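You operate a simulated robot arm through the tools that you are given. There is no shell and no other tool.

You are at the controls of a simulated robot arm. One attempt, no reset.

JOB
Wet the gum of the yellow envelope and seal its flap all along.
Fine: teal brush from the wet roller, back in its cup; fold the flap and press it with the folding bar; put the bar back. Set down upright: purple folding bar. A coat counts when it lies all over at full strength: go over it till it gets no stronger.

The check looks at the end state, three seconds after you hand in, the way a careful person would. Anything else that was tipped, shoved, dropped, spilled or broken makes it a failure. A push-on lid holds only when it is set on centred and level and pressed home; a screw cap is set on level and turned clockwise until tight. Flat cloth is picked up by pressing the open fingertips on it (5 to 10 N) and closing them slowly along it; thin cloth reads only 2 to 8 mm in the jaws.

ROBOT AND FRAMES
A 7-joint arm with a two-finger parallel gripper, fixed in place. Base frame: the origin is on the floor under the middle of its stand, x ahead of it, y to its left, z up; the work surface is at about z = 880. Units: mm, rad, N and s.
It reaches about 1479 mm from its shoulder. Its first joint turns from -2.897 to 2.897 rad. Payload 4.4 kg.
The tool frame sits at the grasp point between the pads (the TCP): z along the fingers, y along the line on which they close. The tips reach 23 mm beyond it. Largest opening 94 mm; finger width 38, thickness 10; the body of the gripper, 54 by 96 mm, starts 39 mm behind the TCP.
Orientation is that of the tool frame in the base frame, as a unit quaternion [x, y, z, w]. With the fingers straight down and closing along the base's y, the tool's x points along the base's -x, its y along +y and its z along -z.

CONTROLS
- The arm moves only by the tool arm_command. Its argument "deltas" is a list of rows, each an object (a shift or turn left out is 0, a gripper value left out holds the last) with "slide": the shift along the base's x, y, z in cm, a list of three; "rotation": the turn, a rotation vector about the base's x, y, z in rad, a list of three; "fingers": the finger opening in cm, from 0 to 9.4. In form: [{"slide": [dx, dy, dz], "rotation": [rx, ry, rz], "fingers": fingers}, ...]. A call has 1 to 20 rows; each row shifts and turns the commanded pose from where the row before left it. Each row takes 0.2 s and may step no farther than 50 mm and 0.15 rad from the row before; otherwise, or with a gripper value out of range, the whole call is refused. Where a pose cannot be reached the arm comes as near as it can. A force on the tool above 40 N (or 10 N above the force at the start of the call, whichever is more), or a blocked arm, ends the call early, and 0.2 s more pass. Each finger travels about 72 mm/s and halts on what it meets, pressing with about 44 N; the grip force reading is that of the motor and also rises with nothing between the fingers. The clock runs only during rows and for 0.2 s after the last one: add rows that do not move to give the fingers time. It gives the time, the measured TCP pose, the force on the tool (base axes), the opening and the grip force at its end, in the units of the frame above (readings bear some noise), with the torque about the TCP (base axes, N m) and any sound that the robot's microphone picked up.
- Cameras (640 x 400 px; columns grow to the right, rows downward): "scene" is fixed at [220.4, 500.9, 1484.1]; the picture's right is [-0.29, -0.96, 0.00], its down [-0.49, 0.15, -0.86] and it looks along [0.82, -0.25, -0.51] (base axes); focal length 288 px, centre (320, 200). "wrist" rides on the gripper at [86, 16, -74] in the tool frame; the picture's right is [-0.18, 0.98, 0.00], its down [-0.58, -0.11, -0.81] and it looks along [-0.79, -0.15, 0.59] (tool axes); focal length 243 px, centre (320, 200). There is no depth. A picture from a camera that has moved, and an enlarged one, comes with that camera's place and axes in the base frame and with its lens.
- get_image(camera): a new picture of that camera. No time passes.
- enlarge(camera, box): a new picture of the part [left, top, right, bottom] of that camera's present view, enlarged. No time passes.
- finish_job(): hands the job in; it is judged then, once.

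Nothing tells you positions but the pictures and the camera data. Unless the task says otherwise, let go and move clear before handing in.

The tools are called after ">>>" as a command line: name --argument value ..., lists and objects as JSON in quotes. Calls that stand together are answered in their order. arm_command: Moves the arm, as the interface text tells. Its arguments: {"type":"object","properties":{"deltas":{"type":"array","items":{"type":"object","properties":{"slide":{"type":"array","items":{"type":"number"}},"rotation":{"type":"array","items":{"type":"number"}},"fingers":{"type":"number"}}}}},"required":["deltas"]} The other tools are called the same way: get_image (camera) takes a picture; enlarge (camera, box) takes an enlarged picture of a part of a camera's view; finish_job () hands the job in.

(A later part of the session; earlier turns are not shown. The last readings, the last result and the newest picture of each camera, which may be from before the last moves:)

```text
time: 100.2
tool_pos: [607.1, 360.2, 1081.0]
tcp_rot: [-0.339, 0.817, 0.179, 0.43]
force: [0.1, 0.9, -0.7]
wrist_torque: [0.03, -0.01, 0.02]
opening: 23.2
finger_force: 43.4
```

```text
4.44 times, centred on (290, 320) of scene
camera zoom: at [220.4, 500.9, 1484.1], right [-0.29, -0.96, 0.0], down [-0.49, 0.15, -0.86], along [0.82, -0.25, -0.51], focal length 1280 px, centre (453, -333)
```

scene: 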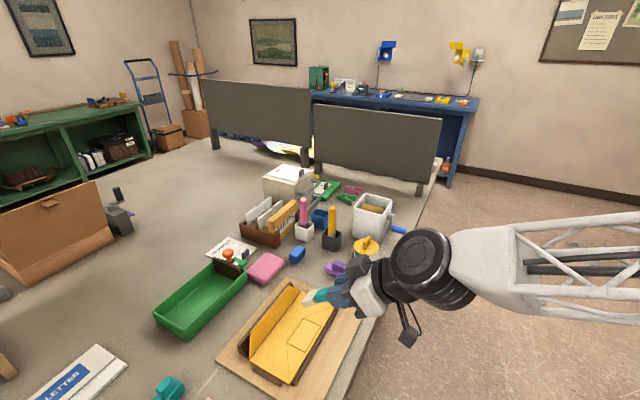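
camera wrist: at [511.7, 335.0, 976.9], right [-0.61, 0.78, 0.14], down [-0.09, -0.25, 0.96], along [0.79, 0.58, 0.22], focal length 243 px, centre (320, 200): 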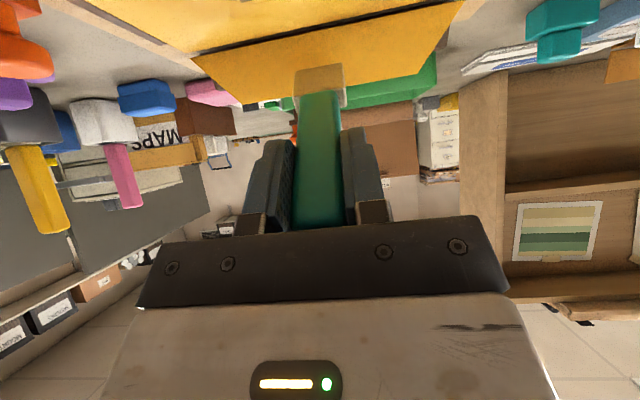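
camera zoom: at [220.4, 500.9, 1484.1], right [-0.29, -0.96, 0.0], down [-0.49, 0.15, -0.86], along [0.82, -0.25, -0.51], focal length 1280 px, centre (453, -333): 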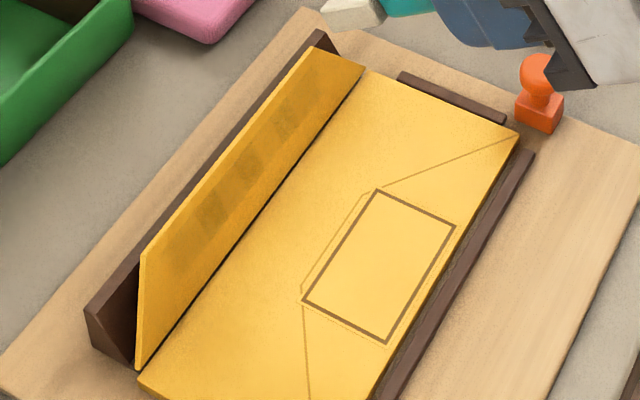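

>>> arm_command --deltas '[{"slide": [-0.51, 1.87, -3.26]}, {"slide": [-0.51, 1.87, -3.26]}, {"slide": [-0.51, 1.86, -3.26]}, {"slide": [0.633, 0.633, -0.71]}, {"slide": [0.633, 0.633, -0.71]}, {}, {}, {}, {}, {}, {}, {}, {}, {}, {}]'

>>> enlarge --camera "wrist" --box '[180, 0, 460, 120]'

>>> enlarge --camera "scene" --box '[240, 275, 340, 365]'

>>> enlarge --camera "scene" --box '[265, 282, 325, 332]'

```text
time: 103.4
tool_pos: [605.4, 430.7, 971.5]
tcp_rot: [-0.339, 0.817, 0.179, 0.43]
force: [-0.1, -0.4, -0.9]
wrist_torque: [-0.01, 0.04, -0.01]
opening: 23.3
finger_force: 44.0
```

```text
2.29 times, centred on (320, 60) of wrist
camera zoom: at [516.6, 363.2, 942.7], right [-0.62, 0.77, 0.15], down [-0.16, -0.31, 0.94], along [0.77, 0.56, 0.32], focal length 555 px, centre (320, 520)
```

zoom: 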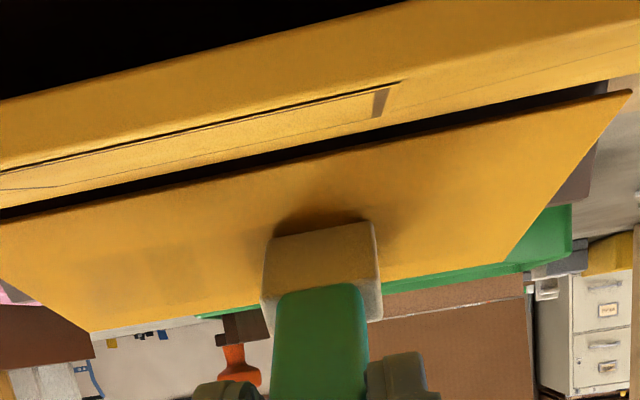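

```text
4.44 times, centred on (290, 320) of scene
camera zoom: at [220.4, 500.9, 1484.1], right [-0.29, -0.96, 0.0], down [-0.49, 0.15, -0.86], along [0.82, -0.25, -0.51], focal length 1280 px, centre (453, -333)
```

zoom: 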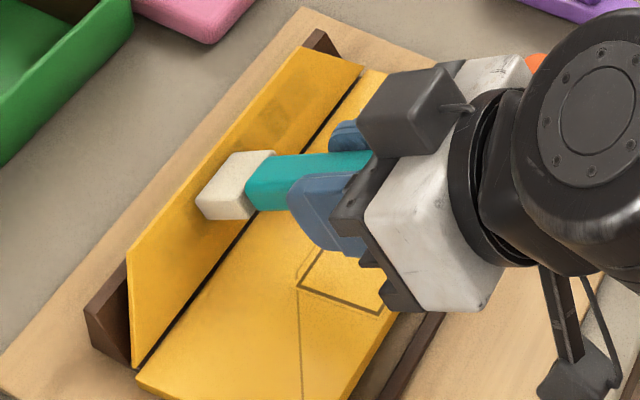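

```text
8.00 times, centred on (295, 307) of scene
camera zoom: at [220.4, 500.9, 1484.1], right [-0.29, -0.96, 0.0], down [-0.49, 0.15, -0.86], along [0.82, -0.25, -0.51], focal length 2304 px, centre (520, -656)
```

zoom: 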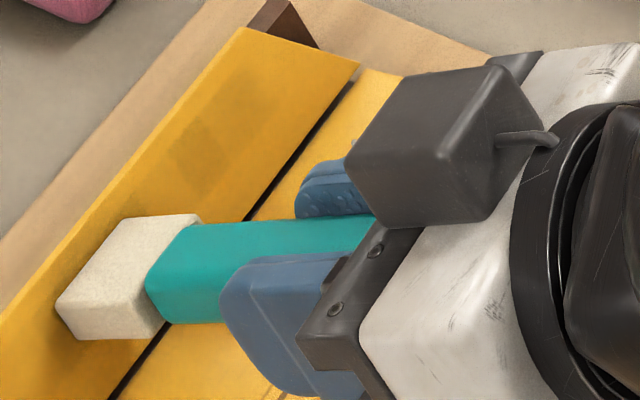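

>>> arm_command --deltas '[{"slide": [-0.6, -0.6, 0.6]}, {"slide": [-0.9, -0.9, 1.0]}, {"slide": [-0.9, -0.9, 2.0]}, {}]'

>>> enlarge --camera "wrist" --box '[180, 0, 460, 110]'

>>> enlarge --camera "wrist" --box '[240, 10, 390, 100]'

>>> enlarge --camera "scene" --box '[265, 282, 325, 332]'

```text
time: 104.4
tool_pos: [582.2, 404.8, 1008.2]
tcp_rot: [-0.339, 0.818, 0.178, 0.43]
force: [-0.2, -0.9, 0.4]
wrist_torque: [-0.03, 0.02, 0.04]
opening: 23.4
finger_force: 44.2
```

```text
2.29 times, centred on (320, 55) of wrist
camera zoom: at [492.3, 337.4, 978.5], right [-0.62, 0.77, 0.15], down [-0.16, -0.31, 0.94], along [0.77, 0.56, 0.32], focal length 555 px, centre (320, 531)
```

zoom: 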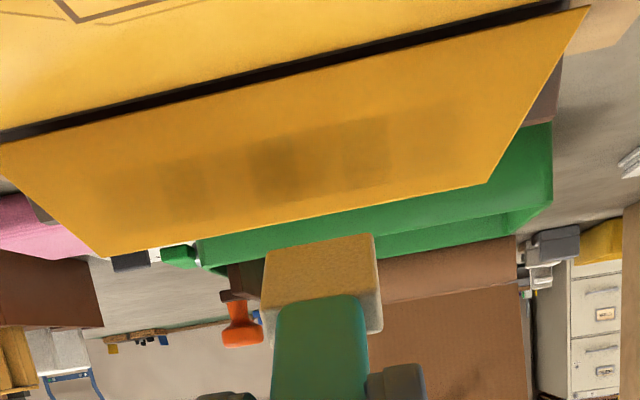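

```text
4.27 times, centred on (315, 55) of wrist
camera zoom: at [492.3, 337.4, 978.5], right [-0.62, 0.77, 0.15], down [-0.16, -0.31, 0.94], along [0.77, 0.56, 0.32], focal length 1035 px, centre (341, 819)
```

zoom: 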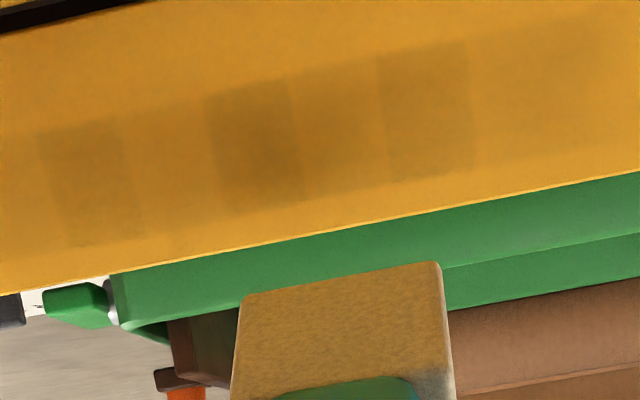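

```text
8.00 times, centred on (295, 307) of scene
camera zoom: at [220.4, 500.9, 1484.1], right [-0.29, -0.96, 0.0], down [-0.49, 0.15, -0.86], along [0.82, -0.25, -0.51], focal length 2304 px, centre (520, -656)
```

zoom: 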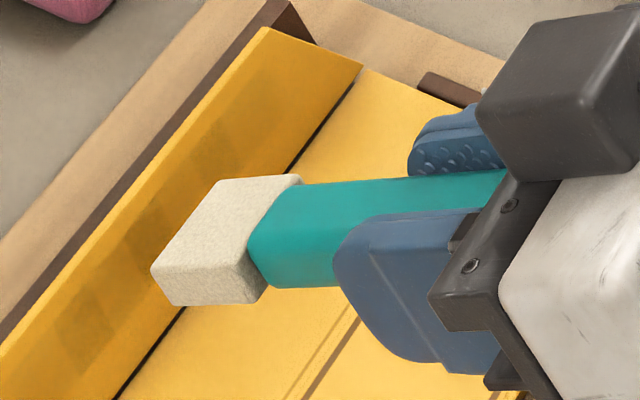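

The dwell did darken the cell under the brush, so slow contact works. I'll run a slow pass along the full band from the far end.

>>> arm_command --deltas '[{"slide": [2.85, -2.85, 0]}, {"slide": [2.85, -2.85, 0]}, {"slide": [1.13, 1.13, -2.18]}, {"slide": [0.576, 0.576, -0.655]}, {"slide": [0.576, 0.576, -0.655]}, {}, {}, {"slide": [-0.18, 0.18, 0]}, {"slide": [-0.18, 0.18, 0]}, {"slide": [-0.18, 0.18, 0]}, {"slide": [-0.18, 0.18, 0]}, {"slide": [-0.18, 0.18, 0]}, {"slide": [-0.18, 0.18, 0]}, {"slide": [-0.18, 0.18, 0]}, {"slide": [-0.18, 0.18, 0]}, {"slide": [-0.18, 0.18, 0]}, {"slide": [-0.18, 0.18, 0]}, {"slide": [-0.18, 0.18, 0]}, {"slide": [-0.18, 0.18, 0]}, {"slide": [-0.18, 0.18, 0]}]'

>>> arm_command --deltas '[{"slide": [-0.18, 0.18, 0]}, {"slide": [-0.18, 0.18, 0]}, {"slide": [-0.18, 0.18, 0]}, {"slide": [-0.18, 0.18, 0]}, {"slide": [-0.18, 0.18, 0]}, {"slide": [-0.18, 0.18, 0]}, {"slide": [-0.18, 0.18, 0]}, {"slide": [-0.18, 0.18, 0]}, {"slide": [-0.18, 0.18, 0]}, {"slide": [-0.18, 0.18, 0]}, {"slide": [-0.18, 0.18, 0]}, {"slide": [-0.18, 0.18, 0]}, {"slide": [-0.18, 0.18, 0]}, {"slide": [-0.18, 0.18, 0]}, {"slide": [-0.18, 0.18, 0]}, {"slide": [-0.18, 0.18, 0]}, {"slide": [-0.18, 0.18, 0]}, {"slide": [-0.18, 0.18, 0]}, {"slide": [-0.18, 0.18, 0]}, {"slide": [-0.18, 0.18, 0]}]'

>>> enlarge --camera "wrist" --box '[180, 0, 460, 120]'

>>> enlarge --camera "scene" --box '[265, 282, 325, 332]'

```text
time: 108.6
tool_pos: [637.9, 394.7, 972.4]
tcp_rot: [-0.339, 0.818, 0.178, 0.43]
force: [0.2, -0.5, -0.2]
wrist_torque: [-0.03, -0.01, -0.02]
opening: 23.0
finger_force: 44.1
```

```text
time: 112.8
tool_pos: [601.0, 431.8, 971.4]
tcp_rot: [-0.339, 0.817, 0.178, 0.431]
force: [0.1, 0.0, -0.8]
wrist_torque: [-0.04, -0.03, -0.03]
opening: 23.2
finger_force: 44.3
```

```text
2.29 times, centred on (320, 60) of wrist
camera zoom: at [512.1, 363.2, 943.4], right [-0.62, 0.77, 0.15], down [-0.16, -0.31, 0.94], along [0.77, 0.56, 0.32], focal length 555 px, centre (320, 520)
```

zoom: 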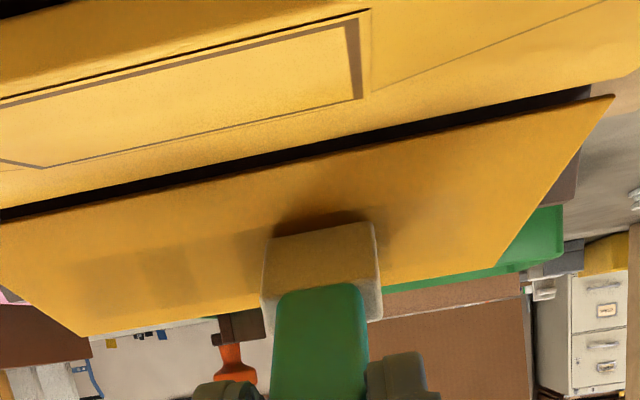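

```text
8.00 times, centred on (295, 307) of scene
camera zoom: at [220.4, 500.9, 1484.1], right [-0.29, -0.96, 0.0], down [-0.49, 0.15, -0.86], along [0.82, -0.25, -0.51], focal length 2304 px, centre (520, -656)
```

zoom: 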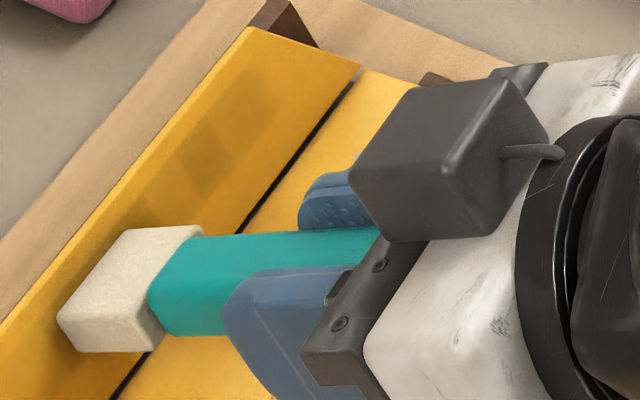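

>>> arm_command --deltas '[{"slide": [-0.18, 0.18, 0]}, {"slide": [-0.18, 0.18, 0]}, {"slide": [-0.18, 0.18, 0]}, {"slide": [-0.18, 0.18, 0]}, {"slide": [-0.18, 0.18, 0]}, {"slide": [-0.18, 0.18, 0]}, {"slide": [-0.18, 0.18, 0]}, {"slide": [-0.18, 0.18, 0]}, {"slide": [-0.18, 0.18, 0]}, {"slide": [-0.18, 0.18, 0]}, {"slide": [-0.18, 0.18, 0]}, {"slide": [-0.18, 0.18, 0]}, {"slide": [-0.18, 0.18, 0]}, {"slide": [-0.18, 0.18, 0]}, {"slide": [-0.18, 0.18, 0]}, {"slide": [-0.18, 0.18, 0]}, {"slide": [-0.18, 0.18, 0]}, {"slide": [-0.18, 0.18, 0]}, {"slide": [-0.18, 0.18, 0]}, {"slide": [-0.18, 0.18, 0]}]'

>>> enlarge --camera "wrist" --box '[180, 0, 460, 120]'

>>> enlarge --camera "scene" --box '[265, 282, 325, 332]'

>>> enlarge --camera "scene" --box '[240, 275, 340, 365]'

```text
time: 117.0
tool_pos: [565.2, 465.2, 970.8]
tcp_rot: [-0.34, 0.817, 0.179, 0.43]
force: [-0.5, -0.4, 0.2]
wrist_torque: [-0.02, -0.02, -0.01]
opening: 23.5
finger_force: 43.9
```

```text
2.29 times, centred on (320, 60) of wrist
camera zoom: at [476.4, 398.6, 942.7], right [-0.62, 0.77, 0.15], down [-0.16, -0.31, 0.94], along [0.77, 0.56, 0.32], focal length 555 px, centre (320, 520)
```

zoom: 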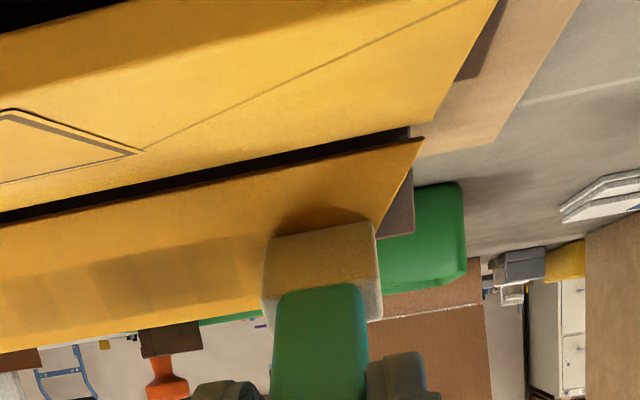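

```text
8.00 times, centred on (295, 307) of scene
camera zoom: at [220.4, 500.9, 1484.1], right [-0.29, -0.96, 0.0], down [-0.49, 0.15, -0.86], along [0.82, -0.25, -0.51], focal length 2304 px, centre (520, -656)
```

zoom: 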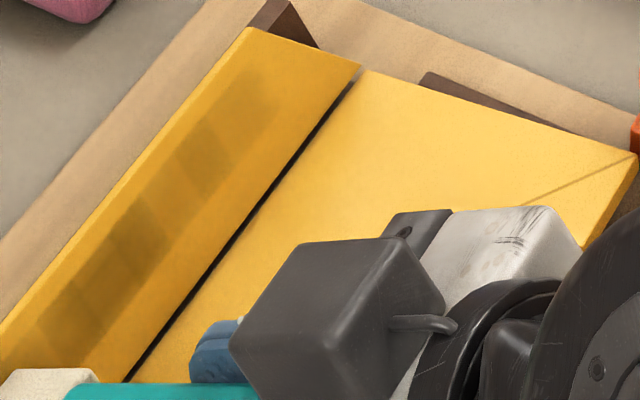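

```text
4.44 times, centred on (290, 320) of scene
camera zoom: at [220.4, 500.9, 1484.1], right [-0.29, -0.96, 0.0], down [-0.49, 0.15, -0.86], along [0.82, -0.25, -0.51], focal length 1280 px, centre (453, -333)
```

zoom: 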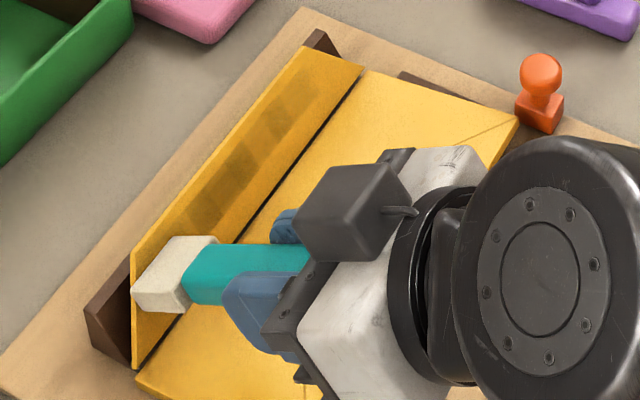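

The slow pass works: the band is now clearly darker and more even. I'll run a slow pass back toward the far end.

>>> arm_command --deltas '[{}, {"slide": [0.18, -0.18, 0]}, {"slide": [0.18, -0.18, 0]}, {"slide": [0.18, -0.18, 0]}, {"slide": [0.18, -0.18, 0]}, {"slide": [0.18, -0.18, 0]}, {"slide": [0.18, -0.18, 0]}, {"slide": [0.18, -0.18, 0]}, {"slide": [0.18, -0.18, 0]}, {"slide": [0.18, -0.18, 0]}, {"slide": [0.18, -0.18, 0]}, {"slide": [0.18, -0.18, 0]}, {"slide": [0.18, -0.18, 0]}, {"slide": [0.18, -0.18, 0]}, {"slide": [0.18, -0.18, 0]}, {"slide": [0.18, -0.18, 0]}, {"slide": [0.18, -0.18, 0]}, {"slide": [0.18, -0.18, 0]}, {"slide": [0.18, -0.18, 0]}, {"slide": [0.18, -0.18, 0]}]'

>>> arm_command --deltas '[{"slide": [0.18, -0.18, 0]}, {"slide": [0.18, -0.18, 0]}, {"slide": [0.18, -0.18, 0]}, {"slide": [0.18, -0.18, 0]}, {"slide": [0.18, -0.18, 0]}, {"slide": [0.18, -0.18, 0]}, {"slide": [0.18, -0.18, 0]}, {"slide": [0.18, -0.18, 0]}, {"slide": [0.18, -0.18, 0]}, {"slide": [0.18, -0.18, 0]}, {"slide": [0.18, -0.18, 0]}, {"slide": [0.18, -0.18, 0]}, {"slide": [0.18, -0.18, 0]}, {"slide": [0.18, -0.18, 0]}, {"slide": [0.18, -0.18, 0]}, {"slide": [0.18, -0.18, 0]}, {"slide": [0.18, -0.18, 0]}, {"slide": [0.18, -0.18, 0]}, {"slide": [0.18, -0.18, 0]}, {"slide": [0.18, -0.18, 0]}]'

>>> arm_command --deltas '[{"slide": [0.18, -0.18, 0]}, {"slide": [0.18, -0.18, 0]}, {"slide": [0.18, -0.18, 0]}, {"slide": [0.18, -0.18, 0]}, {"slide": [0.18, -0.18, 0]}, {"slide": [0.18, -0.18, 0]}, {"slide": [0.18, -0.18, 0]}, {"slide": [0.18, -0.18, 0]}, {"slide": [0.18, -0.18, 0]}, {"slide": [0.18, -0.18, 0]}, {"slide": [0.18, -0.18, 0]}, {"slide": [0.18, -0.18, 0]}, {"slide": [0.18, -0.18, 0]}, {"slide": [0.18, -0.18, 0]}, {}]'

>>> enlarge --camera "wrist" --box '[180, 0, 460, 120]'

>>> enlarge --camera "scene" --box '[240, 275, 340, 365]'

```text
time: 121.2
tool_pos: [600.1, 432.7, 971.3]
tcp_rot: [-0.339, 0.818, 0.178, 0.43]
force: [0.1, 0.1, -0.4]
wrist_torque: [0.0, 0.04, 0.04]
opening: 23.2
finger_force: 44.4
```

```text
time: 125.4
tool_pos: [636.0, 396.3, 972.6]
tcp_rot: [-0.338, 0.818, 0.178, 0.43]
force: [0.0, -0.7, -0.4]
wrist_torque: [0.02, 0.0, 0.0]
opening: 23.5
finger_force: 44.1
```

```text
time: 128.6
tool_pos: [661.9, 370.8, 973.3]
tcp_rot: [-0.339, 0.818, 0.179, 0.43]
force: [-0.2, -0.7, 0.0]
wrist_torque: [0.01, 0.02, 0.0]
opening: 23.3
finger_force: 43.5
```

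```text
2.29 times, centred on (320, 60) of wrist
camera zoom: at [572.1, 303.3, 943.9], right [-0.62, 0.77, 0.15], down [-0.16, -0.31, 0.94], along [0.77, 0.56, 0.32], focal length 555 px, centre (320, 520)
```

zoom: 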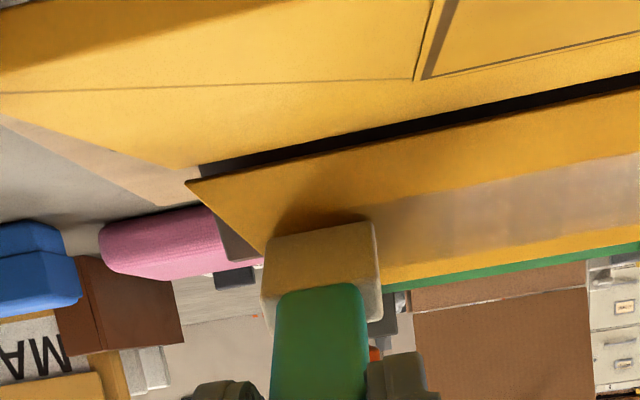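

```text
4.44 times, centred on (290, 320) of scene
camera zoom: at [220.4, 500.9, 1484.1], right [-0.29, -0.96, 0.0], down [-0.49, 0.15, -0.86], along [0.82, -0.25, -0.51], focal length 1280 px, centre (453, -333)
```

zoom: 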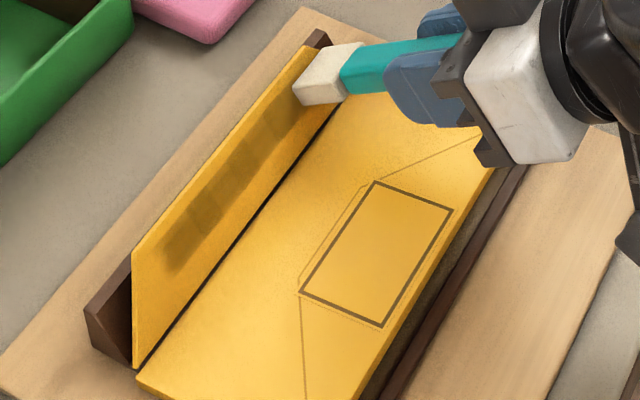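

>>> arm_command --deltas '[{"slide": [-0.6, -0.6, 0.7]}, {"slide": [-1.7, -1.7, 2.5]}, {"slide": [-1, -1, 4]}, {"slide": [-2, 2, 4]}, {}]'

>>> enlarge --camera "scene" --box '[265, 282, 325, 332]'

>>> enlarge --camera "scene" --box '[255, 300, 305, 355]'

>>> enlarge --camera "scene" --box '[240, 275, 340, 365]'

```text
time: 129.8
tool_pos: [607.8, 356.0, 1085.0]
tcp_rot: [-0.338, 0.818, 0.178, 0.431]
force: [0.0, -0.7, -0.8]
wrist_torque: [-0.01, 0.0, 0.0]
opening: 23.2
finger_force: 44.1
```

```text
8.00 times, centred on (295, 307) of scene
camera zoom: at [220.4, 500.9, 1484.1], right [-0.29, -0.96, 0.0], down [-0.49, 0.15, -0.86], along [0.82, -0.25, -0.51], focal length 2304 px, centre (520, -656)
```

zoom: 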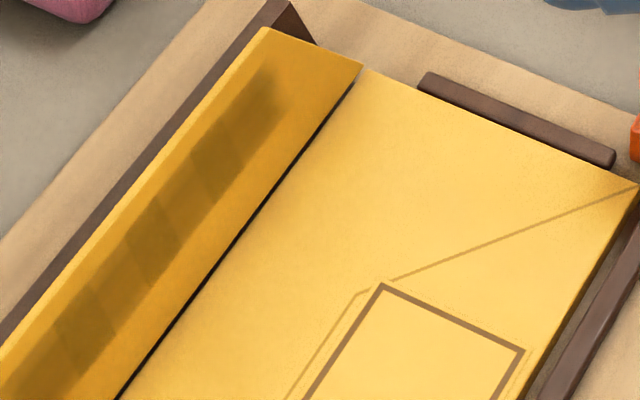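

```text
7.27 times, centred on (280, 328) of scene
camera zoom: at [220.4, 500.9, 1484.1], right [-0.29, -0.96, 0.0], down [-0.49, 0.15, -0.86], along [0.82, -0.25, -0.51], focal length 2094 px, centre (611, -727)
```

zoom: 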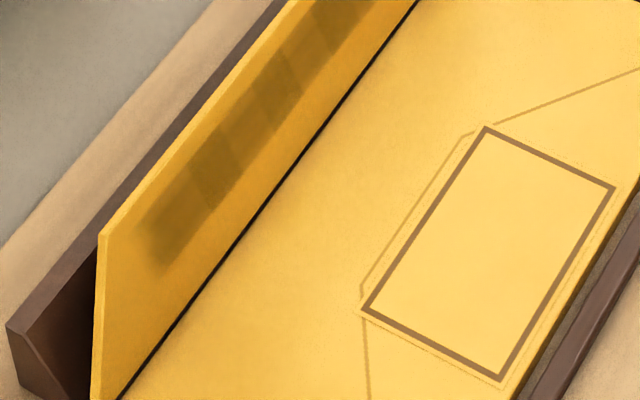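

```text
4.44 times, centred on (290, 320) of scene
camera zoom: at [220.4, 500.9, 1484.1], right [-0.29, -0.96, 0.0], down [-0.49, 0.15, -0.86], along [0.82, -0.25, -0.51], focal length 1280 px, centre (453, -333)
```

zoom: 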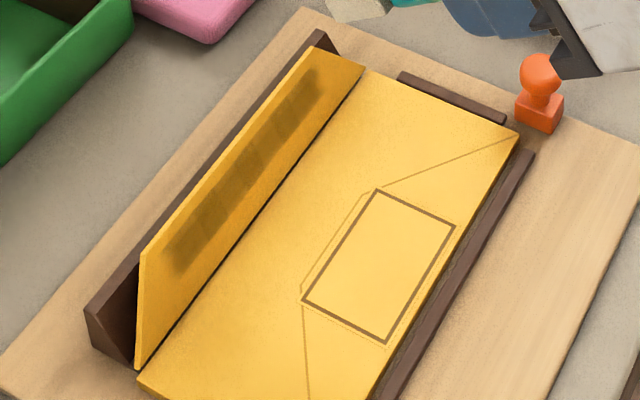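

A strong wet band shows now, along nearly the whole gum strip. I'll reload and repeat until it gets no darker and is even.

>>> arm_command --deltas '[{"slide": [3.237, -2.572, 0.772], "rotation": [-0.06857, 0.06857, 0]}, {"slide": [3.237, -2.572, 0.772], "rotation": [-0.06857, 0.06857, 0]}, {"slide": [3.237, -2.572, 0.772], "rotation": [-0.06857, 0.06857, 0]}, {"slide": [3.237, -2.572, 0.772], "rotation": [-0.06857, 0.06857, 0]}, {"slide": [3.237, -2.572, 0.772], "rotation": [-0.06857, 0.06857, 0]}, {"slide": [3.237, -2.572, 0.772], "rotation": [-0.06857, 0.06857, 0]}, {"slide": [3.237, -2.572, 0.772], "rotation": [-0.06857, 0.06857, 0]}, {"slide": [3.237, -2.572, 0.772], "rotation": [-0.06857, 0.06857, 0]}, {"slide": [3.237, -2.572, 0.772], "rotation": [-0.06857, 0.06857, 0]}, {"slide": [3.237, -2.572, 0.772], "rotation": [-0.06857, 0.06857, 0]}, {}, {"slide": [0, 0, -3.5]}, {"slide": [0, 0, -3.3]}, {"slide": [0, 0, -0.7]}, {"slide": [0, 0, -0.1]}, {}, {}]'

>>> arm_command --deltas '[{"slide": [0, 0, -0.08]}, {}]'

>>> enlarge --camera "scene" --box '[340, 170, 400, 230]'

```text
time: 133.4
tool_pos: [931.7, 100.4, 1085.1]
tcp_rot: [-0.383, 0.924, -0.001, 0.001]
force: [-0.9, 1.2, 9.6]
wrist_torque: [0.07, 0.06, -0.02]
opening: 23.1
finger_force: 43.7
```

```text
time: 134.0
tool_pos: [931.4, 100.5, 1086.1]
tcp_rot: [-0.383, 0.924, -0.001, 0.0]
force: [-3.0, 0.3, 22.1]
wrist_torque: [0.05, 0.25, 0.02]
opening: 23.1
finger_force: 43.7
```

```text
6.67 times, centred on (370, 200) of scene
camera zoom: at [220.4, 500.9, 1484.1], right [-0.29, -0.96, 0.0], down [-0.49, 0.15, -0.86], along [0.82, -0.25, -0.51], focal length 1920 px, centre (-13, 200)
```

zoom: 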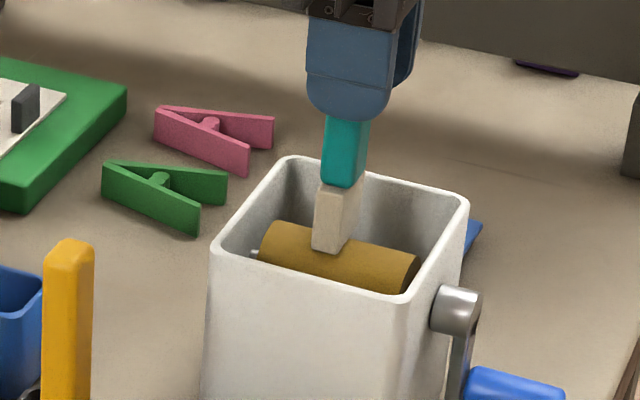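

>>> arm_command --deltas '[{"slide": [0, 0, 0.08]}, {"slide": [0.3, 0.3, 0]}, {"slide": [0.3, 0.3, 0]}, {"slide": [-0.3, -0.3, 0]}, {"slide": [-0.3, -0.3, 0]}, {}, {}, {}, {}, {"slide": [0, 0, 3.7]}, {"slide": [0, 0, 3.9]}, {}]'

>>> arm_command --deltas '[{"slide": [-3.78, 2.53, 0], "rotation": [0.06857, -0.06857, 0]}, {"slide": [-3.78, 2.53, 0], "rotation": [0.06857, -0.06857, 0]}, {"slide": [-3.78, 2.53, 0], "rotation": [0.06857, -0.06857, 0]}, {"slide": [-3.78, 2.53, -0.8], "rotation": [0.06857, -0.06857, 0]}, {"slide": [-3.78, 2.53, -0.8], "rotation": [0.06857, -0.06857, 0]}, {"slide": [-3.78, 2.53, -1.3], "rotation": [0.06857, -0.06857, 0]}, {"slide": [-3.78, 2.53, -1.3], "rotation": [0.06857, -0.06857, 0]}, {"slide": [-3.78, 2.53, -1.3], "rotation": [0.06857, -0.06857, 0]}, {"slide": [-3.78, 2.53, -1.3], "rotation": [0.06857, -0.06857, 0]}, {"slide": [-3.79, 2.51, -1.3], "rotation": [0.06857, -0.06857, 0]}, {"slide": [3.11, 0.28, -3.17]}, {"slide": [3.11, 0.28, -3.17]}, {"slide": [3.12, 0.28, -3.17]}, {}]'

>>> enlarge --camera "wrist" --box '[180, 0, 460, 120]'

>>> enlarge --camera "scene" --box '[240, 275, 340, 365]'

```text
time: 136.6
tool_pos: [930.7, 100.0, 1159.4]
tcp_rot: [-0.382, 0.924, 0.0, -0.001]
force: [0.1, -0.3, -0.1]
wrist_torque: [0.02, 0.02, -0.02]
opening: 23.1
finger_force: 43.9
```

```text
time: 139.6
tool_pos: [645.3, 362.0, 985.9]
tcp_rot: [-0.339, 0.818, 0.178, 0.43]
force: [-0.2, 0.0, -1.0]
wrist_torque: [-0.02, 0.04, -0.01]
opening: 23.6
finger_force: 43.8
```

```text
2.29 times, centred on (320, 60) of wrist
camera zoom: at [555.9, 294.3, 956.9], right [-0.62, 0.77, 0.15], down [-0.16, -0.31, 0.94], along [0.77, 0.56, 0.32], focal length 555 px, centre (320, 520)
```

zoom: 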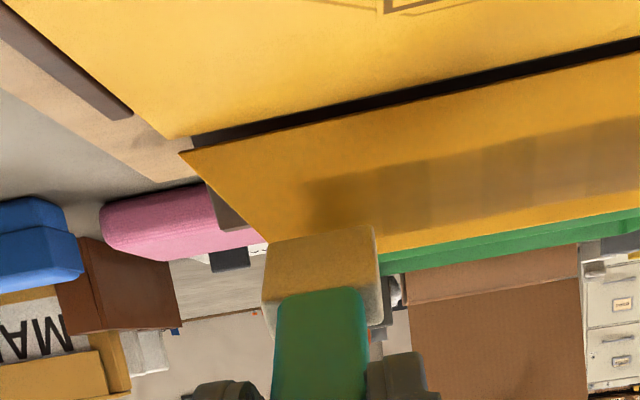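

```text
4.44 times, centred on (290, 320) of scene
camera zoom: at [220.4, 500.9, 1484.1], right [-0.29, -0.96, 0.0], down [-0.49, 0.15, -0.86], along [0.82, -0.25, -0.51], focal length 1280 px, centre (453, -333)
```

zoom: 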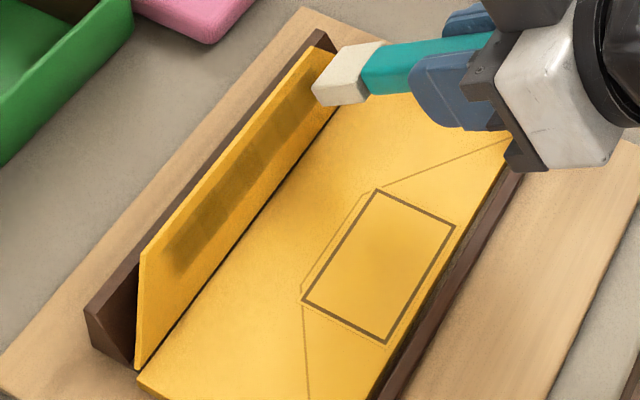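

>>> arm_command --deltas '[{"slide": [0.576, 0.576, -0.655]}, {"slide": [0.576, 0.576, -0.655]}, {"slide": [0.2, -0.2, 0]}, {"slide": [0.2, -0.2, 0]}, {}, {}, {"slide": [-0.2, 0.2, 0]}, {"slide": [-0.2, 0.2, 0]}, {"slide": [-0.2, 0.2, 0]}, {"slide": [-0.2, 0.2, 0]}, {"slide": [-0.2, 0.2, 0]}, {"slide": [-0.2, 0.2, 0]}, {"slide": [-0.2, 0.2, 0]}, {"slide": [-0.2, 0.2, 0]}, {"slide": [-0.2, 0.2, 0]}, {"slide": [-0.2, 0.2, 0]}, {"slide": [-0.2, 0.2, 0]}, {"slide": [-0.2, 0.2, 0]}, {"slide": [-0.2, 0.2, 0]}, {"slide": [-0.2, 0.2, 0]}]'

>>> arm_command --deltas '[{"slide": [-0.2, 0.2, 0]}, {"slide": [-0.2, 0.2, 0]}, {"slide": [-0.2, 0.2, 0]}, {"slide": [-0.2, 0.2, 0]}, {"slide": [-0.2, 0.2, 0]}, {"slide": [-0.2, 0.2, 0]}, {"slide": [-0.2, 0.2, 0]}, {"slide": [-0.2, 0.2, 0]}, {"slide": [-0.2, 0.2, 0]}, {"slide": [-0.2, 0.2, 0]}, {"slide": [-0.2, 0.2, 0]}, {"slide": [-0.2, 0.2, 0]}, {"slide": [-0.2, 0.2, 0]}, {"slide": [-0.2, 0.2, 0]}, {"slide": [-0.2, 0.2, 0]}, {"slide": [-0.2, 0.2, 0]}, {"slide": [-0.2, 0.2, 0]}, {"slide": [-0.2, 0.2, 0]}, {"slide": [-0.2, 0.2, 0]}, {"slide": [-0.2, 0.2, 0]}]'

>>> arm_command --deltas '[{"slide": [-0.2, 0.2, 0]}, {"slide": [-0.2, 0.2, 0]}, {"slide": [-0.2, 0.2, 0]}, {"slide": [-0.2, 0.2, 0]}, {"slide": [-0.2, 0.2, 0]}, {"slide": [-0.2, 0.2, 0]}, {"slide": [-0.2, 0.2, 0]}, {"slide": [-0.2, 0.2, 0]}, {"slide": [-0.2, 0.2, 0]}, {"slide": [-0.2, 0.2, 0]}, {"slide": [-0.2, 0.2, 0]}, {"slide": [-0.2, 0.2, 0]}, {"slide": [-0.2, 0.2, 0]}, {"slide": [-0.2, 0.2, 0]}, {}, {}]'

>>> enlarge --camera "wrist" --box '[180, 0, 460, 120]'

>>> enlarge --camera "scene" --box '[265, 282, 325, 332]'

>>> enlarge --camera "scene" --box '[240, 275, 340, 365]'

```text
time: 143.8
tool_pos: [635.3, 397.5, 972.4]
tcp_rot: [-0.339, 0.818, 0.178, 0.43]
force: [-0.7, -0.1, 0.0]
wrist_torque: [0.0, -0.04, 0.01]
opening: 23.7
finger_force: 44.2
```

```text
time: 148.0
tool_pos: [593.3, 437.7, 970.8]
tcp_rot: [-0.339, 0.817, 0.178, 0.43]
force: [-0.9, 0.0, -0.3]
wrist_torque: [-0.01, 0.0, -0.03]
opening: 23.3
finger_force: 43.8
```

```text
time: 151.4
tool_pos: [567.4, 466.2, 972.7]
tcp_rot: [-0.337, 0.818, 0.177, 0.431]
force: [-0.2, 0.4, -0.8]
wrist_torque: [-0.04, 0.0, -0.03]
opening: 23.0
finger_force: 43.8
```

```text
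2.29 times, centred on (320, 60) of wrist
camera zoom: at [478.3, 397.9, 943.2], right [-0.62, 0.77, 0.15], down [-0.16, -0.31, 0.94], along [0.77, 0.56, 0.32], focal length 555 px, centre (320, 520)
```

zoom: 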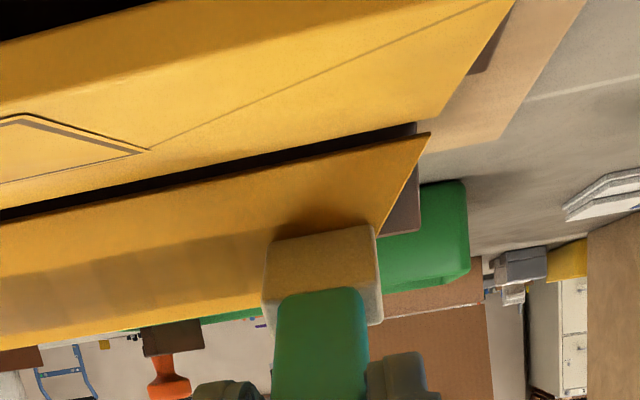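

```text
8.00 times, centred on (295, 307) of scene
camera zoom: at [220.4, 500.9, 1484.1], right [-0.29, -0.96, 0.0], down [-0.49, 0.15, -0.86], along [0.82, -0.25, -0.51], focal length 2304 px, centre (520, -656)
```

zoom: 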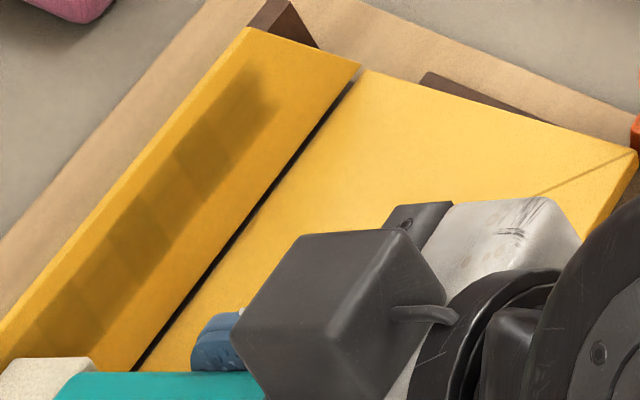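

```text
4.44 times, centred on (290, 320) of scene
camera zoom: at [220.4, 500.9, 1484.1], right [-0.29, -0.96, 0.0], down [-0.49, 0.15, -0.86], along [0.82, -0.25, -0.51], focal length 1280 px, centre (453, -333)
```

zoom: 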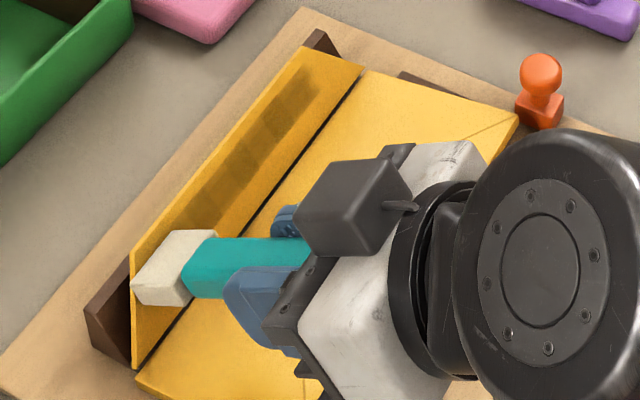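

>>> arm_command --deltas '[{"slide": [0.2, -0.2, 0]}, {"slide": [0.2, -0.2, 0]}, {"slide": [0.2, -0.2, 0]}, {"slide": [0.2, -0.2, 0]}, {"slide": [0.2, -0.2, 0]}, {"slide": [0.2, -0.2, 0]}, {"slide": [0.2, -0.2, 0]}, {"slide": [0.2, -0.2, 0]}, {"slide": [0.2, -0.2, 0]}, {"slide": [0.2, -0.2, 0]}, {"slide": [0.2, -0.2, 0]}, {"slide": [0.2, -0.2, 0]}, {"slide": [0.2, -0.2, 0]}, {"slide": [0.2, -0.2, 0]}, {"slide": [0.2, -0.2, 0]}, {"slide": [0.2, -0.2, 0]}, {"slide": [0.2, -0.2, 0]}, {"slide": [0.2, -0.2, 0]}, {"slide": [0.2, -0.2, 0]}, {"slide": [0.2, -0.2, 0]}]'

>>> arm_command --deltas '[{"slide": [0.2, -0.2, 0]}, {"slide": [0.2, -0.2, 0]}, {"slide": [0.2, -0.2, 0]}, {"slide": [0.2, -0.2, 0]}, {"slide": [0.2, -0.2, 0]}, {"slide": [0.2, -0.2, 0]}, {"slide": [0.2, -0.2, 0]}, {"slide": [0.2, -0.2, 0]}, {"slide": [0.2, -0.2, 0]}, {"slide": [0.2, -0.2, 0]}, {"slide": [0.2, -0.2, 0]}, {"slide": [0.2, -0.2, 0]}, {"slide": [0.2, -0.2, 0]}, {"slide": [0.2, -0.2, 0]}, {"slide": [0.2, -0.2, 0]}, {"slide": [0.2, -0.2, 0]}, {"slide": [0.2, -0.2, 0]}, {"slide": [0.2, -0.2, 0]}, {"slide": [0.2, -0.2, 0]}, {"slide": [0.2, -0.2, 0]}]'

>>> arm_command --deltas '[{"slide": [0.2, -0.2, 0]}, {"slide": [0.2, -0.2, 0]}, {"slide": [0.2, -0.2, 0]}, {"slide": [0.2, -0.2, 0]}, {"slide": [0.2, -0.2, 0]}, {"slide": [0.2, -0.2, 0]}, {"slide": [0.2, -0.2, 0]}, {"slide": [0.2, -0.2, 0]}, {}, {"slide": [-0.6, -0.6, 0.7]}, {"slide": [-1.7, -1.7, 2.5]}, {"slide": [-1, -1, 4]}, {"slide": [-2, 2, 4]}, {}]'

>>> enlarge --camera "scene" --box '[265, 282, 325, 332]'

>>> enlarge --camera "scene" --box '[255, 300, 305, 355]'

>>> enlarge --camera "scene" --box '[240, 275, 340, 365]'

```text
time: 155.6
tool_pos: [607.4, 425.8, 972.5]
tcp_rot: [-0.339, 0.817, 0.178, 0.431]
force: [-0.6, -0.3, -0.2]
wrist_torque: [0.05, 0.05, -0.01]
opening: 23.2
finger_force: 43.5
```

```text
time: 159.8
tool_pos: [646.7, 385.0, 972.6]
tcp_rot: [-0.339, 0.817, 0.178, 0.43]
force: [0.0, -0.9, -0.8]
wrist_torque: [-0.01, 0.01, 0.02]
opening: 23.2
finger_force: 43.7
```

```text
time: 162.8
tool_pos: [608.0, 355.1, 1085.0]
tcp_rot: [-0.338, 0.818, 0.177, 0.43]
force: [0.8, -0.1, -0.4]
wrist_torque: [-0.03, 0.01, -0.01]
opening: 23.2
finger_force: 43.8
```

```text
8.00 times, centred on (295, 307) of scene
camera zoom: at [220.4, 500.9, 1484.1], right [-0.29, -0.96, 0.0], down [-0.49, 0.15, -0.86], along [0.82, -0.25, -0.51], focal length 2304 px, centre (520, -656)
```

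zoom: 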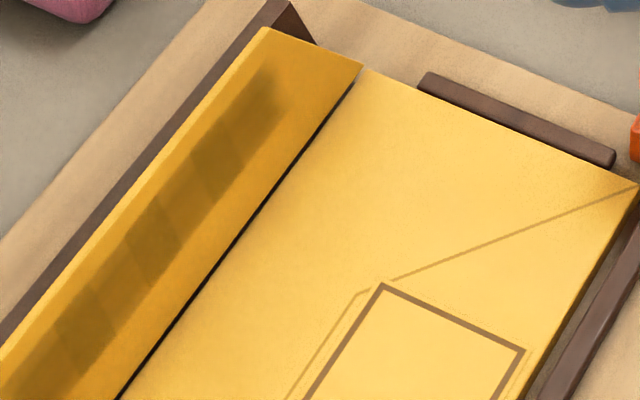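

```text
7.27 times, centred on (280, 328) of scene
camera zoom: at [220.4, 500.9, 1484.1], right [-0.29, -0.96, 0.0], down [-0.49, 0.15, -0.86], along [0.82, -0.25, -0.51], focal length 2094 px, centre (611, -727)
```

zoom: 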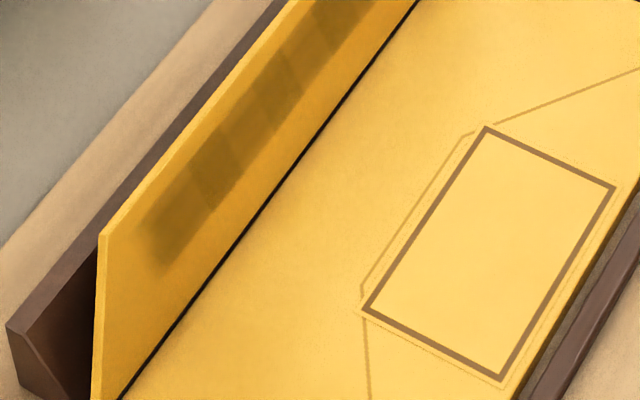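

```text
4.44 times, centred on (290, 320) of scene
camera zoom: at [220.4, 500.9, 1484.1], right [-0.29, -0.96, 0.0], down [-0.49, 0.15, -0.86], along [0.82, -0.25, -0.51], focal length 1280 px, centre (453, -333)
```

zoom: 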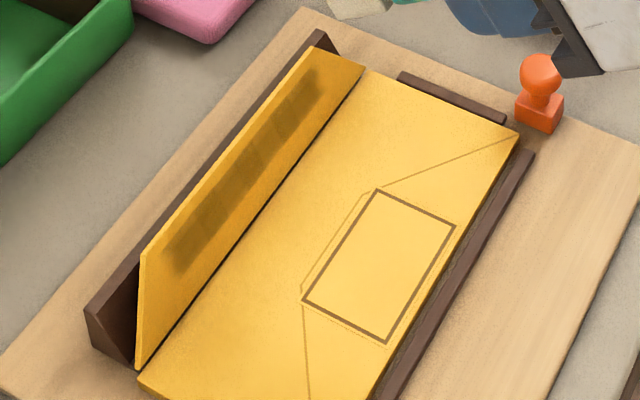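

>>> arm_command --deltas '[{"slide": [-1.415, 2.43, -3.855]}, {"slide": [-1.415, 2.43, -3.855]}, {}]'

>>> enlarge --camera "wrist" --box '[180, 0, 460, 110]'

>>> enlarge --camera "wrist" --box '[180, 10, 330, 100]'

>>> enlarge --camera "wrist" --box '[290, 10, 440, 100]'

```text
time: 163.6
tool_pos: [582.8, 405.0, 1007.9]
tcp_rot: [-0.339, 0.817, 0.179, 0.43]
force: [-0.4, -0.4, -0.2]
wrist_torque: [-0.02, -0.03, 0.05]
opening: 23.3
finger_force: 44.1
```

```text
2.29 times, centred on (320, 55) of wrist
camera zoom: at [492.5, 337.4, 978.3], right [-0.62, 0.77, 0.15], down [-0.16, -0.31, 0.94], along [0.77, 0.56, 0.32], focal length 555 px, centre (320, 531)
```

zoom: 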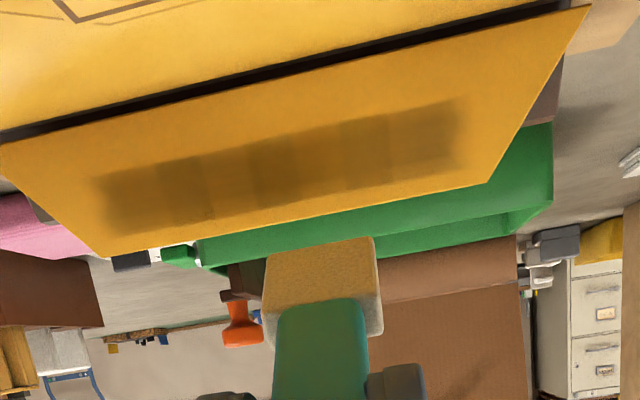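

```text
4.27 times, centred on (255, 55) of wrist
camera zoom: at [492.5, 337.4, 978.3], right [-0.62, 0.77, 0.15], down [-0.16, -0.31, 0.94], along [0.77, 0.56, 0.32], focal length 1035 px, centre (597, 819)
```

zoom: 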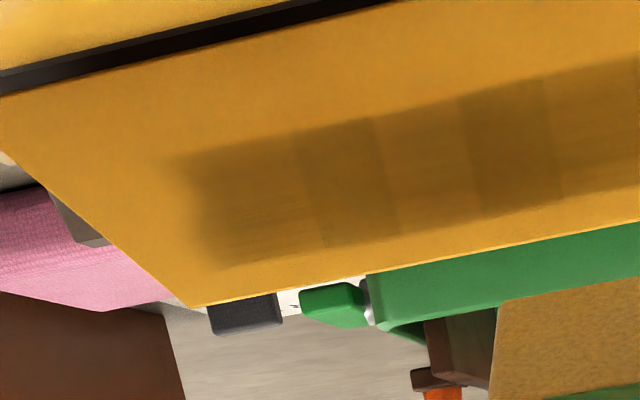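

```text
4.27 times, centred on (365, 55) of wrist
camera zoom: at [492.5, 337.4, 978.3], right [-0.62, 0.77, 0.15], down [-0.16, -0.31, 0.94], along [0.77, 0.56, 0.32], focal length 1035 px, centre (128, 819)
```

zoom: 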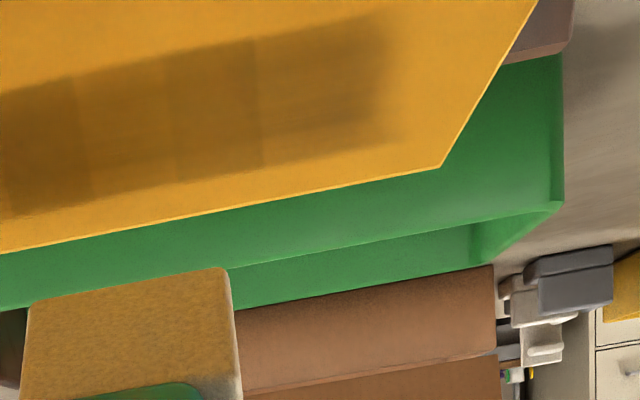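

>>> arm_command --deltas '[{"slide": [-1, -1, 4.4]}, {"slide": [-1, -1, 4.4]}, {"slide": [3.705, -2.844, 0.663], "rotation": [-0.06857, 0.06857, 0]}, {"slide": [3.705, -2.844, 0.663], "rotation": [-0.06857, 0.06857, 0]}, {"slide": [3.705, -2.844, 0.663], "rotation": [-0.06857, 0.06857, 0]}, {"slide": [3.705, -2.844, 0.663], "rotation": [-0.06857, 0.06857, 0]}, {"slide": [3.705, -2.844, 0.663], "rotation": [-0.06857, 0.06857, 0]}, {"slide": [3.705, -2.844, 0.663], "rotation": [-0.06857, 0.06857, 0]}, {"slide": [3.705, -2.844, 0.663], "rotation": [-0.06857, 0.06857, 0]}, {"slide": [3.705, -2.844, 0.663], "rotation": [-0.06857, 0.06857, 0]}, {"slide": [3.705, -2.844, 0.663], "rotation": [-0.06857, 0.06857, 0]}, {"slide": [3.705, -2.844, 0.663], "rotation": [-0.06857, 0.06857, 0]}, {}, {"slide": [0, 0, -3.5]}, {"slide": [0, 0, -3.3]}, {"slide": [0, 0, -0.7]}, {"slide": [0, 0, -0.1]}, {}, {}]'

>>> arm_command --deltas '[{"slide": [0, 0, -0.05]}, {"slide": [0.3, 0.3, 0]}, {"slide": [0.3, 0.3, 0]}, {"slide": [-0.3, -0.3, 0]}, {"slide": [-0.3, -0.3, 0]}, {"slide": [-0.3, -0.3, 0]}, {"slide": [0.3, 0.3, 0]}, {}, {}, {}, {}, {}]'

```text
time: 167.6
tool_pos: [930.6, 101.2, 1085.7]
tcp_rot: [-0.382, 0.924, 0.0, 0.001]
force: [-2.0, -2.0, 21.0]
wrist_torque: [-0.09, 0.12, -0.01]
opening: 23.5
finger_force: 44.1
```

```text
time: 170.2
tool_pos: [930.7, 100.5, 1083.8]
tcp_rot: [-0.383, 0.924, 0.0, 0.0]
force: [1.5, -1.7, 20.2]
wrist_torque: [-0.01, -0.1, -0.01]
opening: 23.3
finger_force: 43.9
```

>>> arm_command --deltas '[{"slide": [0, 0, 3.75]}, {"slide": [0, 0, 3.9]}, {"slide": [-3.78, 2.53, 0], "rotation": [0.06857, -0.06857, 0]}, {"slide": [-3.78, 2.53, 0], "rotation": [0.06857, -0.06857, 0]}, {"slide": [-3.78, 2.53, 0], "rotation": [0.06857, -0.06857, 0]}, {"slide": [-3.78, 2.53, -0.8], "rotation": [0.06857, -0.06857, 0]}, {"slide": [-3.78, 2.53, -0.8], "rotation": [0.06857, -0.06857, 0]}, {"slide": [-3.78, 2.53, -1.3], "rotation": [0.06857, -0.06857, 0]}, {"slide": [-3.78, 2.53, -1.3], "rotation": [0.06857, -0.06857, 0]}, {"slide": [-3.78, 2.53, -1.3], "rotation": [0.06857, -0.06857, 0]}, {"slide": [-3.78, 2.53, -1.3], "rotation": [0.06857, -0.06857, 0]}, {"slide": [-3.79, 2.51, -1.3], "rotation": [0.06857, -0.06857, 0]}, {"slide": [3.11, 0.28, -3.17]}, {"slide": [3.11, 0.28, -3.17]}, {"slide": [3.12, 0.28, -3.17]}, {}]'

>>> enlarge --camera "wrist" --box '[180, 0, 460, 120]'

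```text
time: 173.6
tool_pos: [647.4, 363.4, 984.9]
tcp_rot: [-0.339, 0.817, 0.178, 0.43]
force: [-0.3, 0.5, 0.6]
wrist_torque: [0.02, -0.01, 0.0]
opening: 23.4
finger_force: 44.1
```

```text
2.29 times, centred on (320, 60) of wrist
camera zoom: at [557.8, 295.5, 956.3], right [-0.62, 0.77, 0.15], down [-0.16, -0.31, 0.94], along [0.77, 0.56, 0.32], focal length 555 px, centre (320, 520)
```

zoom: 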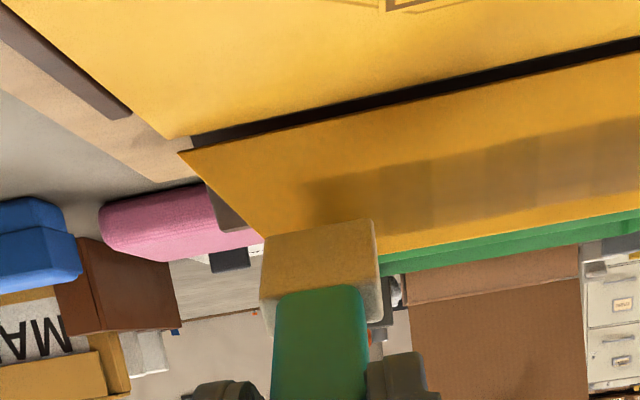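

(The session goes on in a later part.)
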